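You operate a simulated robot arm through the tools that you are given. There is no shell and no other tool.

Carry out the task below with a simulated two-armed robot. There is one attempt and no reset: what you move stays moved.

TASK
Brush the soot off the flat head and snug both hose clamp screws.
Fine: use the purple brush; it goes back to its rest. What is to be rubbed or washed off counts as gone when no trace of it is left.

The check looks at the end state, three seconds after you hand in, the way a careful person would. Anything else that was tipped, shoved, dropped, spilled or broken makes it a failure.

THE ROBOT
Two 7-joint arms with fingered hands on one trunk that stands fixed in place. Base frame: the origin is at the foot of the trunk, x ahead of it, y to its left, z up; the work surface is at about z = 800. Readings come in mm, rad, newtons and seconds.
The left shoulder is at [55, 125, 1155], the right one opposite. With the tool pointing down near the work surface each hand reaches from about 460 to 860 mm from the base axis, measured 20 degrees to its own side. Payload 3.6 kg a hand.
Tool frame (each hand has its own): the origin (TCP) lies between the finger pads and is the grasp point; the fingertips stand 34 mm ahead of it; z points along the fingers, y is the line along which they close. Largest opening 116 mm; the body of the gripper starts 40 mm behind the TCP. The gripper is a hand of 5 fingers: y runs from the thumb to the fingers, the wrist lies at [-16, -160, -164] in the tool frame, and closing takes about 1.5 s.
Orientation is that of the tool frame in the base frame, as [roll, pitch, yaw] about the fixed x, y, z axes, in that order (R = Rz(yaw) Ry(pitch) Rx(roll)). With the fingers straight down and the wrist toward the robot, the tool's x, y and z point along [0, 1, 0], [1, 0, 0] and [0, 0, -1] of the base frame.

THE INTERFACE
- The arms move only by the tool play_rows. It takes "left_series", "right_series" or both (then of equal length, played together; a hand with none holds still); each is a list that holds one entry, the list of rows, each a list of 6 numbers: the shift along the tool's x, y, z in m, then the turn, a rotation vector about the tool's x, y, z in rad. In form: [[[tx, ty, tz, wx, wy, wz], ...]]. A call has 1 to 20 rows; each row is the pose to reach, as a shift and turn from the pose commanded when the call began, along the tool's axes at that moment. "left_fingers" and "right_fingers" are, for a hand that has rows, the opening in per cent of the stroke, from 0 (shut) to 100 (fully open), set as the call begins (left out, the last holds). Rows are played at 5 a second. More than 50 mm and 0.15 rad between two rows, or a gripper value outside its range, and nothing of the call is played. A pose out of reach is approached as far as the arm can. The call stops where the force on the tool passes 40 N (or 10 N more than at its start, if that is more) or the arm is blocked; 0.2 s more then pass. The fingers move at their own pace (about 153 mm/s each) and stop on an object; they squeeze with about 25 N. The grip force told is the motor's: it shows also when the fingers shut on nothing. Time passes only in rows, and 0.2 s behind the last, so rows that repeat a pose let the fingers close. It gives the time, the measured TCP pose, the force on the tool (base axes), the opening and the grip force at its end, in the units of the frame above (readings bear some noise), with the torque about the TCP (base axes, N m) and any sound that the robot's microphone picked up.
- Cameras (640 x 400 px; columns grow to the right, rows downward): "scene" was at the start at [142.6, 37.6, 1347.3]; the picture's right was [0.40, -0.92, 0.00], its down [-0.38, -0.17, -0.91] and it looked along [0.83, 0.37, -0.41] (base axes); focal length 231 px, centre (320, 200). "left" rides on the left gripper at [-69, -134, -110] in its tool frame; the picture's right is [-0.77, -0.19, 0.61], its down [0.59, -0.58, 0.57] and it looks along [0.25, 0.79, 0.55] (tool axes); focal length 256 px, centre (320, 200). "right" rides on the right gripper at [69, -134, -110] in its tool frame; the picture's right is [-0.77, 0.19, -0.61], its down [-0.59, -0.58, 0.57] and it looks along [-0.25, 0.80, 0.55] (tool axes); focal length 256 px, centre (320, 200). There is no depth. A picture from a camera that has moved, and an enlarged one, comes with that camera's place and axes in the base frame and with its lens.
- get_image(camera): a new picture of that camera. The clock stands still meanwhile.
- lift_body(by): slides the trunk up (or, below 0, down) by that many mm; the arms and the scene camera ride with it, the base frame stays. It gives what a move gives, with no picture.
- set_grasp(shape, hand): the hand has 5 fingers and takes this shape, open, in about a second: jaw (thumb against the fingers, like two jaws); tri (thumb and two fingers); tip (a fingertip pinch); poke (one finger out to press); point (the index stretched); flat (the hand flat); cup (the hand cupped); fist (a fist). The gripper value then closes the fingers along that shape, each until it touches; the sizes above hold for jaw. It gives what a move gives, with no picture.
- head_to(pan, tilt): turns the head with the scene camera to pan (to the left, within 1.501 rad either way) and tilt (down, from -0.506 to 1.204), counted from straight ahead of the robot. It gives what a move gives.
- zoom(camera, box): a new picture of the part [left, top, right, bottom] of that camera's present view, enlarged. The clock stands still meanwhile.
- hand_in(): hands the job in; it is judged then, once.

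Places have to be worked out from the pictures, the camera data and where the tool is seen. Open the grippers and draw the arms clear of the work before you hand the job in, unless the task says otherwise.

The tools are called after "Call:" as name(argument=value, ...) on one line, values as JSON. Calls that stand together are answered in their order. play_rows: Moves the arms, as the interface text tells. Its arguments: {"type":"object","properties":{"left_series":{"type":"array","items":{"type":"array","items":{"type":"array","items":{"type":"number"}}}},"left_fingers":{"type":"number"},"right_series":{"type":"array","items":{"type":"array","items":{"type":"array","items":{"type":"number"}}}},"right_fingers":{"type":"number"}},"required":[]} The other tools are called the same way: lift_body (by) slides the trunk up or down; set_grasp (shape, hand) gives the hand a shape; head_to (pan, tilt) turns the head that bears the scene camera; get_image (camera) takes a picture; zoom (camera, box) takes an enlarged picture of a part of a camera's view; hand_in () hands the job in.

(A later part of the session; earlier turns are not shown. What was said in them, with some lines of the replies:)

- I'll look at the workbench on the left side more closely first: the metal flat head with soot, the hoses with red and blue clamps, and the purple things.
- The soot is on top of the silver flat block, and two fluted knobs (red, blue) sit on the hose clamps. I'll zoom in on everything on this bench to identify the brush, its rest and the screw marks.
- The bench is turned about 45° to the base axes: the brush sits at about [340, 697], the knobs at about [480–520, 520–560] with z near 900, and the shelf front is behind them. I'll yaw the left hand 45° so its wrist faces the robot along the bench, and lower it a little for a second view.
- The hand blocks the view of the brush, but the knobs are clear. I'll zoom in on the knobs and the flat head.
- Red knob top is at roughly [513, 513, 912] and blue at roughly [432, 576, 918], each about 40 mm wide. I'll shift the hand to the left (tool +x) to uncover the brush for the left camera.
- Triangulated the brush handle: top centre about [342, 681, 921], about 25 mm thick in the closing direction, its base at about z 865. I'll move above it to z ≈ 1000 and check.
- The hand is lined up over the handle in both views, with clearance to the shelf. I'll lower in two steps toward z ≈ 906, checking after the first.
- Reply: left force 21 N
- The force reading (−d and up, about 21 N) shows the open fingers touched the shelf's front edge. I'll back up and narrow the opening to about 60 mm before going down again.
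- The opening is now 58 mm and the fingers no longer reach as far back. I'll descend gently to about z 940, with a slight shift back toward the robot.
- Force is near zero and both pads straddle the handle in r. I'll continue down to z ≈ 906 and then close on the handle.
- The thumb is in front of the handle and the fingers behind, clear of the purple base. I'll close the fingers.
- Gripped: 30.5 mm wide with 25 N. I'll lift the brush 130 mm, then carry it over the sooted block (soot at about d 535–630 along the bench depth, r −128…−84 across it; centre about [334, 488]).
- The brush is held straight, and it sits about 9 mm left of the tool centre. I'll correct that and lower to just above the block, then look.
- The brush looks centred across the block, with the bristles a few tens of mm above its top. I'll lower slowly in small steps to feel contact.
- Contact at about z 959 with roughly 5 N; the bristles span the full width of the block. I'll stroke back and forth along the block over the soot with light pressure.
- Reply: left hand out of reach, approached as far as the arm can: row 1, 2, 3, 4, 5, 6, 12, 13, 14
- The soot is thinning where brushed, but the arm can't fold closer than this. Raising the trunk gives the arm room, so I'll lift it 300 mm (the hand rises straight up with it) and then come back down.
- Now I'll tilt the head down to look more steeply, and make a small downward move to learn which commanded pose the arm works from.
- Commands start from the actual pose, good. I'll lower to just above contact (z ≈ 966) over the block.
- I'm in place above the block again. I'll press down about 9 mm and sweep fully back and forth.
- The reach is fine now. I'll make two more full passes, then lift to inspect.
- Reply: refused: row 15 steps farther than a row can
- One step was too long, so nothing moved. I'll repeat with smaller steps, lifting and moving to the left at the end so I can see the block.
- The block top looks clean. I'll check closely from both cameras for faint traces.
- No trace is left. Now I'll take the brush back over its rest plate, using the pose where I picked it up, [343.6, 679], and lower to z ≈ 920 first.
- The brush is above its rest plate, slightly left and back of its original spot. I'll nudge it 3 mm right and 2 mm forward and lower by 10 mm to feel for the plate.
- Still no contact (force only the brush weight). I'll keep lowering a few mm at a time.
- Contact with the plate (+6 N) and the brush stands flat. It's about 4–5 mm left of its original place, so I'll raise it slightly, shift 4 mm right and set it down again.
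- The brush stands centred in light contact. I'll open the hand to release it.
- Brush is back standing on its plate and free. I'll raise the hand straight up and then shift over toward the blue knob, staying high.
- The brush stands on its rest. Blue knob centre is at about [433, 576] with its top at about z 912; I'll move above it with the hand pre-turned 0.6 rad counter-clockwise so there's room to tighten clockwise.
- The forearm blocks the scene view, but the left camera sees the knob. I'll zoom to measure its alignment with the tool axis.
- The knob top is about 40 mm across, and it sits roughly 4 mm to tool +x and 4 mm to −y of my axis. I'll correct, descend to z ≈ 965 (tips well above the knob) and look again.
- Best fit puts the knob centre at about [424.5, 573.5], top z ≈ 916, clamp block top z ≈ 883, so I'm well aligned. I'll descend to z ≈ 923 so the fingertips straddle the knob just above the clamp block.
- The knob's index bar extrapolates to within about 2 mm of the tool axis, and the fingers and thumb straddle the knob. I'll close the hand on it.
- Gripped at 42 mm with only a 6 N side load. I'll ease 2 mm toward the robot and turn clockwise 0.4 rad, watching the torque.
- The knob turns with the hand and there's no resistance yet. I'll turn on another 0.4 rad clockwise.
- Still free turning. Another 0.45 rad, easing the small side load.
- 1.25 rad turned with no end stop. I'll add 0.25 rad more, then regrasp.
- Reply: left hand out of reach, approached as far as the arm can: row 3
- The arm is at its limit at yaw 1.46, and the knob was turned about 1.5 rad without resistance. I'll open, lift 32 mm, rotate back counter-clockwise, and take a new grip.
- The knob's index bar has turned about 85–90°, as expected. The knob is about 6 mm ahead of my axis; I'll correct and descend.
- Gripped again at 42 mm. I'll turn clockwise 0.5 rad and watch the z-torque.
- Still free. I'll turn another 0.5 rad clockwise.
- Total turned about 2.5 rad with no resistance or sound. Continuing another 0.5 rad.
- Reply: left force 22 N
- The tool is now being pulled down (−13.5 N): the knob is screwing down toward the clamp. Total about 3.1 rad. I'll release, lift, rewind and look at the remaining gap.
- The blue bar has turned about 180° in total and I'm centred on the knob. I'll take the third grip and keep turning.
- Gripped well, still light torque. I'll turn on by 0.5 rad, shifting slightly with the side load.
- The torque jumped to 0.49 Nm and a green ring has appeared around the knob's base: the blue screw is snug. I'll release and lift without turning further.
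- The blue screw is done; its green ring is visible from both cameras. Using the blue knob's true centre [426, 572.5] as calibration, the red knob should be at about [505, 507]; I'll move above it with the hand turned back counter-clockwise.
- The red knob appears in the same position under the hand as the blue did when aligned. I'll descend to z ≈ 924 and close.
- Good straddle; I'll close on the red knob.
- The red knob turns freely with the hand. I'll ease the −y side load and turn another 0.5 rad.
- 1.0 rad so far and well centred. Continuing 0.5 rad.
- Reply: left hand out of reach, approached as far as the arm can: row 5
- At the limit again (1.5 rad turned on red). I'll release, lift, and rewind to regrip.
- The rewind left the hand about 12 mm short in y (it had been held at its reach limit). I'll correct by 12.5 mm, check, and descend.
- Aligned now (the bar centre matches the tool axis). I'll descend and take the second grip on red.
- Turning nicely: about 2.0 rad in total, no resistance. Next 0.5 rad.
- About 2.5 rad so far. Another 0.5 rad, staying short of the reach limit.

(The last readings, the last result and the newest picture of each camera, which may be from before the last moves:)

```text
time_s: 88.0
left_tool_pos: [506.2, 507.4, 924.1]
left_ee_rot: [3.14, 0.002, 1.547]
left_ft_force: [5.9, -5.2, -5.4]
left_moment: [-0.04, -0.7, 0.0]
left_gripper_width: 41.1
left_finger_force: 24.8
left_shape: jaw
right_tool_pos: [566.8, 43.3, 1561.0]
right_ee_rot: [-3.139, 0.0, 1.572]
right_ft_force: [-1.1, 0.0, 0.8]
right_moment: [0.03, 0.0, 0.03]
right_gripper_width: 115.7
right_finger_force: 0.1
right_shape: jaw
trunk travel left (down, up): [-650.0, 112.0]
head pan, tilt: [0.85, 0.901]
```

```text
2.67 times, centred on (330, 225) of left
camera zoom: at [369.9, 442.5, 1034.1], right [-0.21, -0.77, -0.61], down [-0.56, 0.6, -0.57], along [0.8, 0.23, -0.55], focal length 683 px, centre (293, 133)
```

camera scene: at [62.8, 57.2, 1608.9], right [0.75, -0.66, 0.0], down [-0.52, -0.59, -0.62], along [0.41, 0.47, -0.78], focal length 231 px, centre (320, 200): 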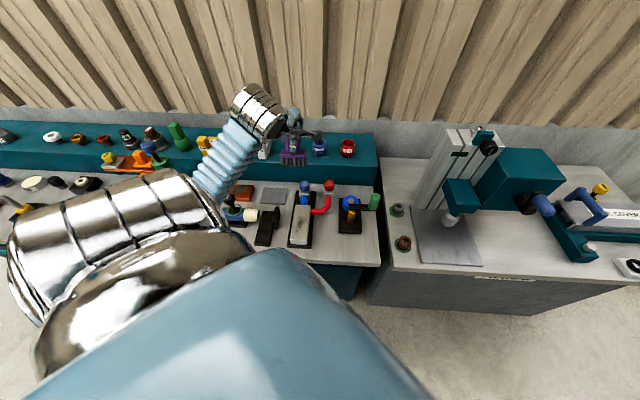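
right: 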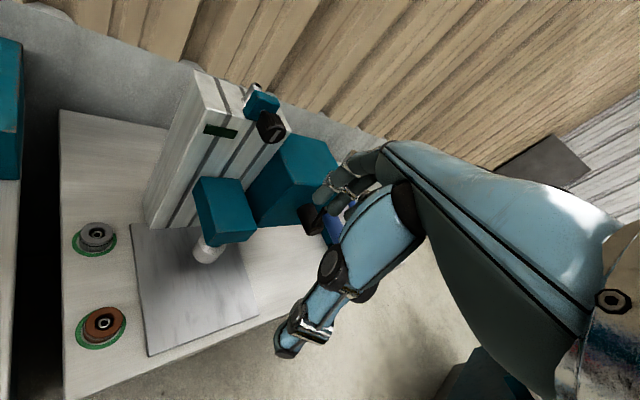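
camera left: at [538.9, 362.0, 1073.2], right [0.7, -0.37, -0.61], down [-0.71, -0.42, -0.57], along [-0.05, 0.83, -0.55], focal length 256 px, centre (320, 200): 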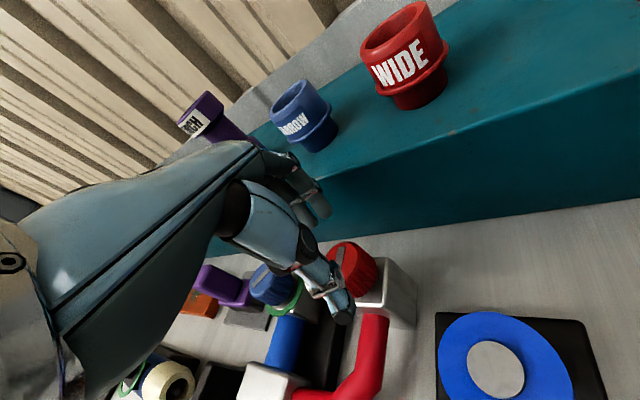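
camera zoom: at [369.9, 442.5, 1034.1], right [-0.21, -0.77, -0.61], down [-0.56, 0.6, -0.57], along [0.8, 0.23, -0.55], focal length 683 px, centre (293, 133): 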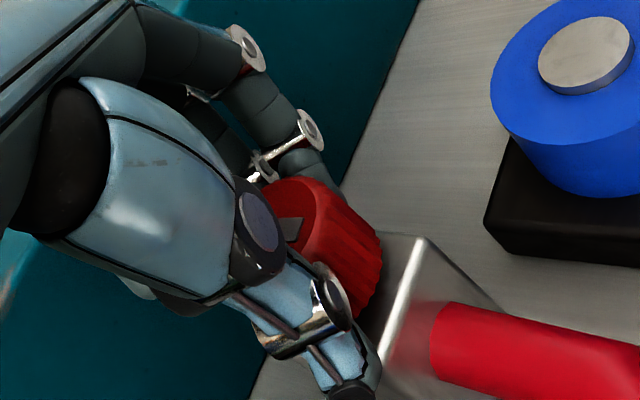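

Red is at about 3.0 rad with no end stop yet. I'll release, lift and rewind for the third grip.

Call:
play_rows(left_series=[[[0, 0, 0, 0, 0, 0], [0, 0, 0, 0, 0, 0], [0, 0, 0, 0, 0, 0], [0, 0, -0.016, 0, 0, 0], [0, 0, -0.034, 0, 0, 0], [0, 0, -0.034, 0, 0, -0.14], [0, 0, -0.034, 0, 0, -0.28], [0, 0, -0.034, 0, 0, -0.42], [0, 0, -0.034, 0, 0, -0.56], [0, 0, -0.034, 0, 0, -0.7], [0, 0, -0.034, 0, 0, -0.84], [0, 0, -0.034, 0, 0, -0.98], [0, 0, -0.034, 0, 0, -1.12], [0, 0, -0.034, 0, 0, -1.26], [0, 0, -0.034, 0, 0, -1.4], [0, 0, -0.034, 0, 0, -1.5], [0, 0, -0.034, 0, 0, -1.5]]], left_fingers=65)

Call:
zoom(camera="left", box=[270, 200, 430, 300])

```text
time_s: 91.6
left_tool_pos: [505.4, 508.0, 958.5]
left_ee_rot: [-3.141, -0.001, 3.048]
left_ft_force: [-0.4, 0.2, 0.3]
left_moment: [0.01, -0.02, -0.02]
left_gripper_width: 75.0
left_finger_force: 0.1
left_shape: jaw
right_tool_pos: [564.3, 43.0, 1561.5]
right_ee_rot: [-3.14, 0.0, 1.573]
right_ft_force: [0.3, 0.5, 0.4]
right_moment: [-0.01, 0.0, 0.02]
right_gripper_width: 115.7
right_finger_force: 0.0
right_shape: jaw
trunk travel left (down, up): [-650.0, 112.0]
head pan, tilt: [0.85, 0.901]
```

```text
4.00 times, centred on (350, 250) of left
camera zoom: at [560.9, 368.0, 1068.8], right [0.75, -0.26, -0.61], down [-0.64, -0.52, -0.57], along [-0.17, 0.81, -0.55], focal length 1024 px, centre (200, 0)
```

zoom: 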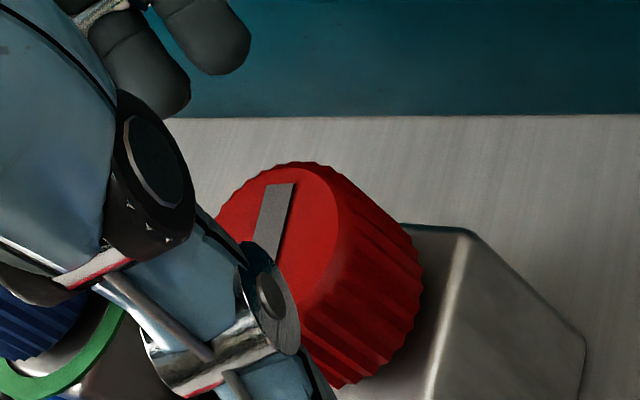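

Well aligned at [505, 508]; the red bar has turned about 170°. Descending, gripping, and turning the first 0.5 rad of the third grip.

Call:
play_rows(left_series=[[[0, 0, 0.01, 0, 0, 0], [0, 0, 0.02, 0, 0, 0], [0, 0, 0.03, 0, 0, 0], [0, 0, 0.035, 0, 0, 0], [0, 0, 0.035, 0, 0, 0]]])

Call:
play_rows(left_series=[[[0, 0, 0, 0, 0, 0], [0, 0, 0, 0, 0, 0], [0, 0, 0, 0, 0, 0], [0, 0, 0, 0, 0, 0], [0, 0, 0, 0, 0, 0], [0, 0, 0, 0, 0, 0], [0, 0, 0, 0, 0, 0]]], left_fingers=0)

Call:
play_rows(left_series=[[[0, -0.001, 0, 0, 0, 0.1], [0, -0.001, 0, 0, 0, 0.2], [0, -0.001, 0, 0, 0, 0.3], [0, -0.001, 0, 0, 0, 0.4], [0, -0.001, 0, 0, 0, 0.5]]])

Call:
zoom(camera="left", box=[230, 150, 430, 300])

```text
time_s: 92.8
left_tool_pos: [504.2, 508.1, 922.7]
left_ee_rot: [-3.141, 0.0, 3.046]
left_ft_force: [-0.2, 0.6, -0.4]
left_moment: [0.01, 0.0, -0.04]
left_gripper_width: 75.1
left_finger_force: 0.1
left_shape: jaw
right_tool_pos: [565.2, 42.9, 1561.7]
right_ee_rot: [-3.139, 0.0, 1.57]
right_ft_force: [-0.2, 0.0, -0.1]
right_moment: [0.03, 0.05, 0.01]
right_gripper_width: 115.6
right_finger_force: 0.1
right_shape: jaw
trunk travel left (down, up): [-650.0, 112.0]
head pan, tilt: [0.85, 0.901]
```

```text
time_s: 94.4
left_tool_pos: [504.5, 506.8, 921.5]
left_ee_rot: [-3.141, 0.001, 3.047]
left_ft_force: [0.1, -8.5, -3.7]
left_moment: [0.41, -0.04, -0.03]
left_gripper_width: 41.4
left_finger_force: 24.8
left_shape: jaw
right_tool_pos: [565.2, 40.9, 1562.8]
right_ee_rot: [-3.139, 0.001, 1.573]
right_ft_force: [-0.1, -0.3, 1.6]
right_moment: [0.0, 0.0, 0.01]
right_gripper_width: 115.8
right_finger_force: 0.1
right_shape: jaw
trunk travel left (down, up): [-650.0, 112.0]
head pan, tilt: [0.85, 0.901]
```

```text
time_s: 95.6
left_tool_pos: [504.8, 506.0, 923.5]
left_ee_rot: [-3.141, -0.001, 2.541]
left_ft_force: [1.9, -8.1, -5.8]
left_moment: [0.33, -0.35, 0.04]
left_gripper_width: 41.1
left_finger_force: 25.4
left_shape: jaw
right_tool_pos: [565.6, 42.2, 1561.9]
right_ee_rot: [-3.14, 0.0, 1.57]
right_ft_force: [-0.3, 0.1, -0.8]
right_moment: [-0.02, 0.01, 0.0]
right_gripper_width: 115.8
right_finger_force: 0.1
right_shape: jaw
trunk travel left (down, up): [-650.0, 112.0]
head pan, tilt: [0.85, 0.901]
```

```text
2.67 times, centred on (330, 225) of left
camera zoom: at [486.5, 356.6, 1033.1], right [0.53, -0.59, -0.61], down [-0.81, -0.14, -0.56], along [0.24, 0.8, -0.55], focal length 683 px, centre (293, 133)
```

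zoom: 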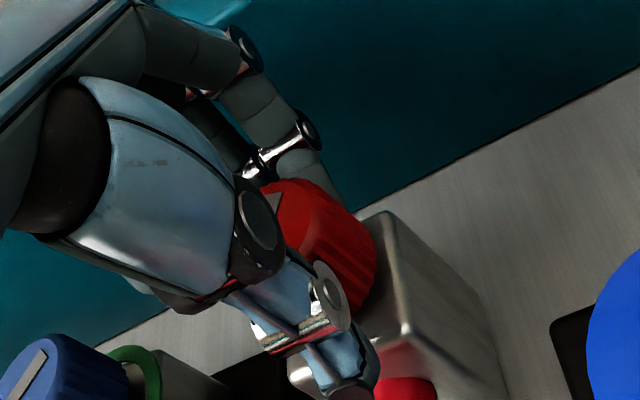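

About 3.5 rad in total; blue became snug between about 3.6 and 4.1. I'll go in smaller steps now and check after each.

Call:
play_rows(left_series=[[[0, -0.001, 0.0005, 0, 0, 0.08], [0, -0.001, 0.0005, 0, 0, 0.16], [0, -0.001, 0.0005, 0, 0, 0.24]]])

Call:
zoom(camera="left", box=[230, 150, 430, 300])

```text
time_s: 96.4
left_tool_pos: [504.8, 505.9, 921.6]
left_ee_rot: [3.14, 0.0, 2.304]
left_ft_force: [2.9, -5.1, -3.1]
left_moment: [0.39, -0.42, 0.13]
left_gripper_width: 40.9
left_finger_force: 24.6
left_shape: jaw
right_tool_pos: [565.5, 41.0, 1560.9]
right_ee_rot: [-3.139, -0.001, 1.572]
right_ft_force: [0.4, 0.0, -0.3]
right_moment: [-0.01, -0.03, 0.0]
right_gripper_width: 115.6
right_finger_force: 0.1
right_shape: jaw
trunk travel left (down, up): [-650.0, 112.0]
head pan, tilt: [0.85, 0.901]
```

```text
2.67 times, centred on (330, 225) of left
camera zoom: at [451.1, 365.1, 1032.7], right [0.38, -0.7, -0.61], down [-0.82, 0.05, -0.57], along [0.43, 0.72, -0.55], focal length 683 px, centre (293, 133)
```

zoom: 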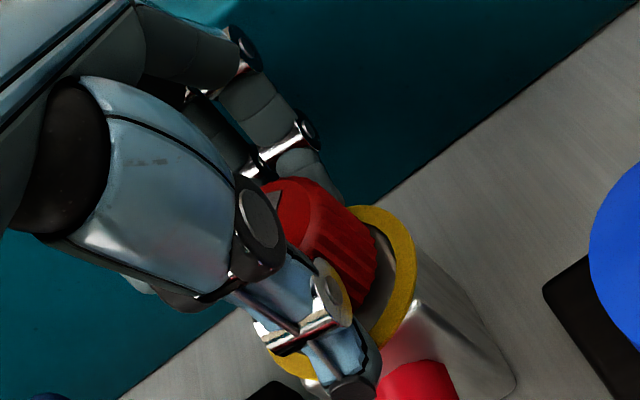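

A yellow ring has appeared (torque 0.13 Nm): starting to tighten. I'll proceed by 0.1 rad.

Call:
play_rows(left_series=[[[0, 0, 0, 0, 0, 0.05], [0, 0, 0, 0, 0, 0.1]]])

Call:
zoom(camera="left", box=[230, 150, 430, 300])

```text
time_s: 97.0
left_tool_pos: [503.6, 504.8, 921.8]
left_ee_rot: [-3.14, -0.002, 2.205]
left_ft_force: [1.3, -4.3, -3.7]
left_moment: [0.37, -0.38, 0.27]
left_gripper_width: 41.2
left_finger_force: 24.4
left_shape: jaw
right_tool_pos: [565.5, 42.2, 1561.3]
right_ee_rot: [-3.141, -0.001, 1.57]
right_ft_force: [-0.6, 0.5, -0.1]
right_moment: [-0.02, 0.0, 0.02]
right_gripper_width: 116.1
right_finger_force: 0.0
right_shape: jaw
trunk travel left (down, up): [-650.0, 112.0]
head pan, tilt: [0.85, 0.901]
```

```text
2.67 times, centred on (330, 225) of left
camera zoom: at [437.5, 371.4, 1032.9], right [0.3, -0.73, -0.61], down [-0.81, 0.13, -0.56], along [0.49, 0.67, -0.55], focal length 683 px, centre (293, 133)
```

zoom: 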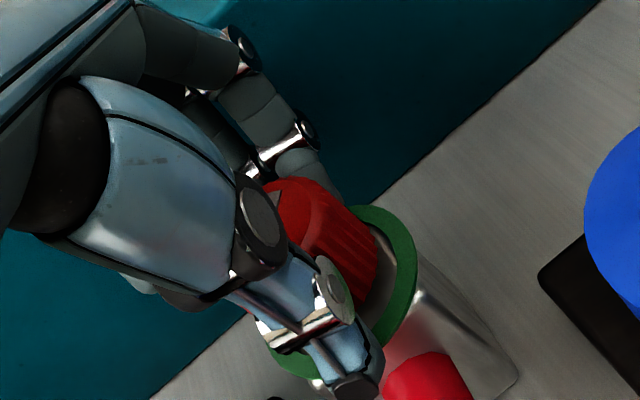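

The ring turned green at 0.27 Nm. Blue was still green at 0.49, so I'll add a tiny 0.05 rad for margin and then release and lift.

Call:
play_rows(left_series=[[[0, 0, 0, 0, 0, 0.05], [0, 0, 0, 0, 0, 0.05]]])

Call:
zoom(camera="left", box=[230, 150, 430, 300])

Call:
play_rows(left_series=[[[0, 0, 0, 0, 0, 0], [0, 0, 0, 0, 0, 0], [0, 0, 0, 0, 0, 0], [0, 0, -0.02, 0, 0, 0], [0, 0, -0.04, 0, 0, 0], [0, 0, -0.08, 0, 0, 0], [0, -0.03, -0.12, 0, 0, 0], [0, -0.06, -0.14, 0, 0, 0], [0, -0.06, -0.14, 0, 0, 0]]], left_fingers=65)

Call:
get_image(camera="left")

Call:
get_image(camera="scene")

```text
time_s: 97.6
left_tool_pos: [504.6, 506.5, 922.1]
left_ee_rot: [3.141, -0.002, 2.156]
left_ft_force: [2.3, -4.2, -4.2]
left_moment: [0.42, -0.39, 0.3]
left_gripper_width: 41.0
left_finger_force: 24.7
left_shape: jaw
right_tool_pos: [565.4, 42.4, 1561.9]
right_ee_rot: [-3.139, 0.001, 1.57]
right_ft_force: [-0.7, -0.7, -0.1]
right_moment: [0.0, 0.0, 0.0]
right_gripper_width: 115.6
right_finger_force: 0.0
right_shape: jaw
trunk travel left (down, up): [-650.0, 112.0]
head pan, tilt: [0.85, 0.901]
```

```text
2.67 times, centred on (330, 225) of left
camera zoom: at [430.7, 374.9, 1032.8], right [0.27, -0.74, -0.61], down [-0.81, 0.17, -0.56], along [0.53, 0.65, -0.55], focal length 683 px, centre (293, 133)
```

zoom: 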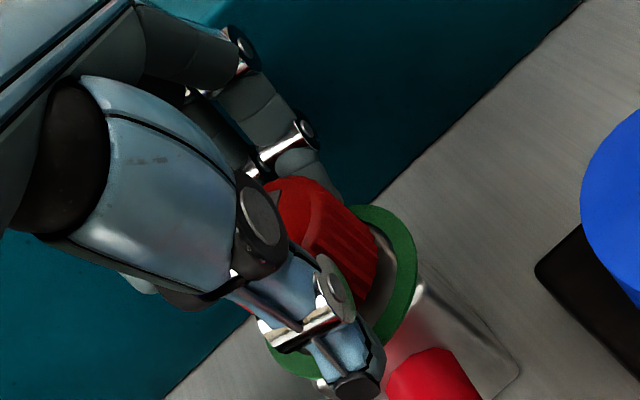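

```text
time_s: 99.6
left_tool_pos: [454.9, 473.6, 1060.7]
left_ee_rot: [-3.14, -0.001, 2.156]
left_ft_force: [0.4, 1.4, -0.4]
left_moment: [0.01, 0.02, 0.01]
left_gripper_width: 75.2
left_finger_force: 0.1
left_shape: jaw
right_tool_pos: [565.1, 42.1, 1560.7]
right_ee_rot: [-3.14, 0.001, 1.571]
right_ft_force: [-0.1, 1.0, 0.9]
right_moment: [0.01, 0.03, -0.01]
right_gripper_width: 115.8
right_finger_force: 0.1
right_shape: jaw
trunk travel left (down, up): [-650.0, 112.0]
head pan, tilt: [0.85, 0.901]
```

```text
taken
camera left: at [381.6, 342.6, 1172.0], right [0.27, -0.74, -0.61], down [-0.81, 0.17, -0.56], along [0.53, 0.65, -0.55], focal length 256 px, centre (320, 200)
```

left: 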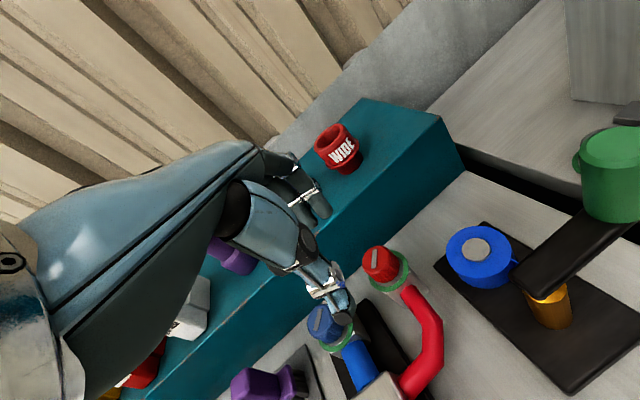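

```text
taken
camera scene: at [63.2, 56.5, 1608.8], right [0.75, -0.66, 0.0], down [-0.52, -0.59, -0.62], along [0.41, 0.47, -0.78], focal length 231 px, centre (320, 200)
```

scene: 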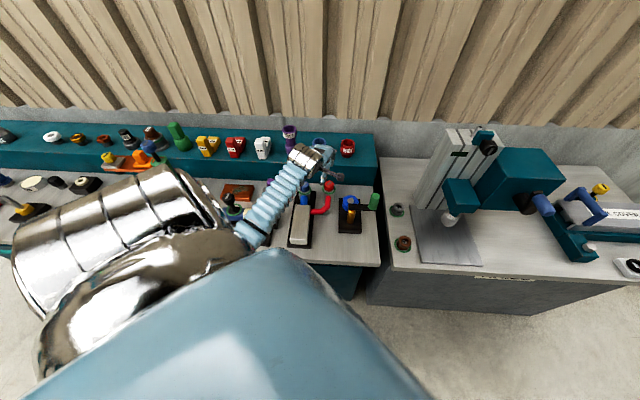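

Both clamps show green rings. I'll open the hand fully, raise it well clear and then inspect the whole bench.

Call:
play_rows(left_series=[[[0, 0, -0.04, 0, 0, 0], [0, 0, -0.08, 0, 0, 0], [0, 0, -0.12, 0, 0, 0], [0, 0, -0.16, 0, 0, 0], [0, 0, -0.2, 0, 0, 0], [0.03, 0, -0.22, 0, 0, 0], [0.06, 0, -0.24, 0, 0, 0], [0.09, 0, -0.26, 0, 0, 0], [0.12, 0, -0.28, 0, 0, 0], [0.12, 0, -0.28, 0, 0, 0]]], left_fingers=100)

Call:
get_image(camera="scene")

Call:
zoom(camera="scene", box=[220, 120, 400, 260])

Call:
get_image(camera="left")

```text
time_s: 101.8
left_tool_pos: [388.3, 570.0, 1340.7]
left_ee_rot: [3.141, 0.002, 2.155]
left_ft_force: [1.0, 0.2, 0.0]
left_moment: [0.01, 0.0, -0.02]
left_gripper_width: 116.3
left_finger_force: 0.1
left_shape: jaw
right_tool_pos: [565.4, 40.5, 1561.4]
right_ee_rot: [-3.14, 0.001, 1.571]
right_ft_force: [-0.8, 0.6, 0.3]
right_moment: [0.07, 0.01, 0.0]
right_gripper_width: 115.9
right_finger_force: 0.1
right_shape: jaw
trunk travel left (down, up): [-650.0, 112.0]
head pan, tilt: [0.85, 0.901]
```

```text
taken
camera scene: at [63.4, 55.9, 1608.8], right [0.75, -0.66, 0.0], down [-0.52, -0.59, -0.62], along [0.41, 0.47, -0.78], focal length 231 px, centre (320, 200)
```

scene: 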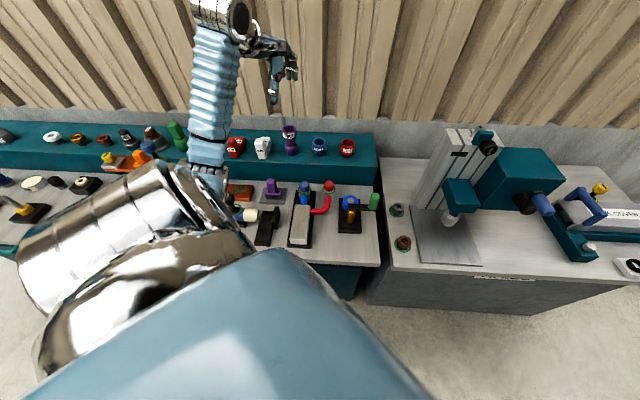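

```text
2.86 times, centred on (310, 190) of scene
camera zoom: at [63.4, 55.9, 1608.8], right [0.75, -0.66, 0.0], down [-0.52, -0.59, -0.62], along [0.41, 0.47, -0.78], focal length 660 px, centre (349, 229)
```

zoom: 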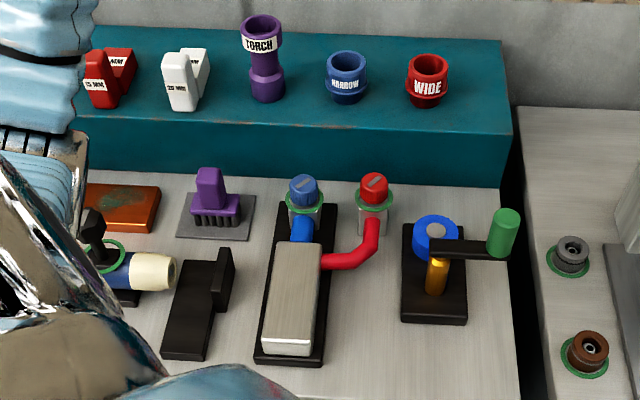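

```text
taken
camera left: at [315.1, 440.4, 1452.1], right [0.27, -0.74, -0.61], down [-0.81, 0.17, -0.56], along [0.53, 0.64, -0.55], focal length 256 px, centre (320, 200)
```

left: 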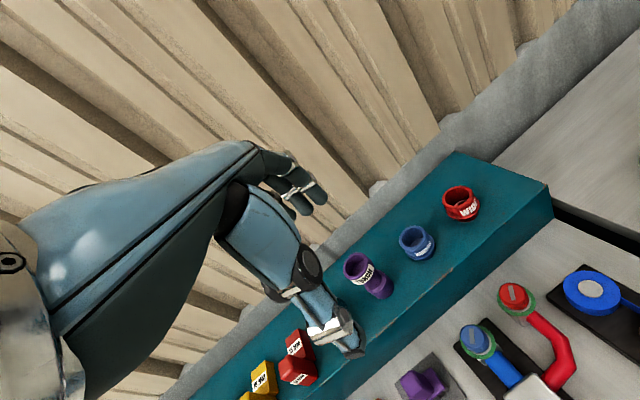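

Everything is in place. A last close look at the flat head, the brush and the rings before handing in.

Call:
zoom(camera="scene", box=[285, 175, 345, 250])

Call:
zoom(camera="scene", box=[225, 170, 305, 230])

```text
5.33 times, centred on (315, 212) of scene
camera zoom: at [63.4, 55.9, 1608.8], right [0.75, -0.66, 0.0], down [-0.52, -0.59, -0.62], along [0.41, 0.47, -0.78], focal length 1232 px, centre (347, 133)
```

zoom: 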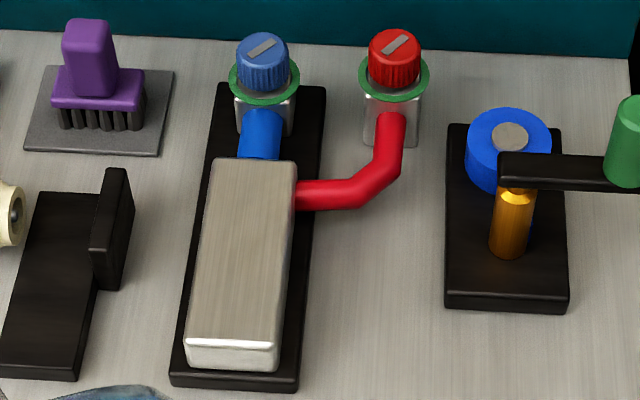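

```text
6.67 times, centred on (265, 200) of scene
camera zoom: at [63.4, 55.9, 1608.8], right [0.75, -0.66, 0.0], down [-0.52, -0.59, -0.62], along [0.41, 0.47, -0.78], focal length 1540 px, centre (687, 200)
```

zoom: 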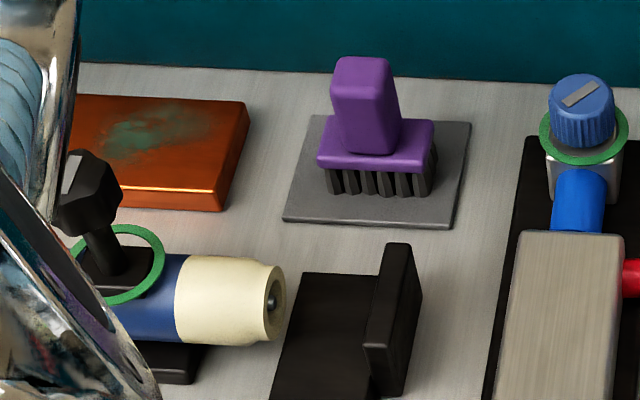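

The flat head is clean, both clamp screws show green rings, the brush stands on its rest, and the arms are clear with the grippers open. Handing in.

Call:
hand_in()

```text
The job is handed in.
```

The job is handed in: the flat head is brushed clean and both hose clamp screws are snug.

- **Soot:** I brushed the top of the flat head with the purple brush. Close-up views afterwards showed no trace left.
- **Blue clamp screw:** I turned it clockwise about 4 rad, until the torque reached 0.49 Nm. A green ring appeared around its base.
- **Red clamp screw:** I turned it clockwise about 3.9 rad, to 0.30 Nm. Its ring went from yellow to green, and I stopped there.
- **Brush:** it is back upright on its rest plate, within a few millimetres of where it started.

Before the first grip on the brush, the open left fingers touched the front edge of the shelf with about 20 N. I backed off straight away, and the later pictures show nothing on the shelf or bench moved or tipped.

The trunk is still 300 mm higher than at the start, because I raised it to reach the near end of the flat head. Both grippers are open and the arms are clear of the bench.
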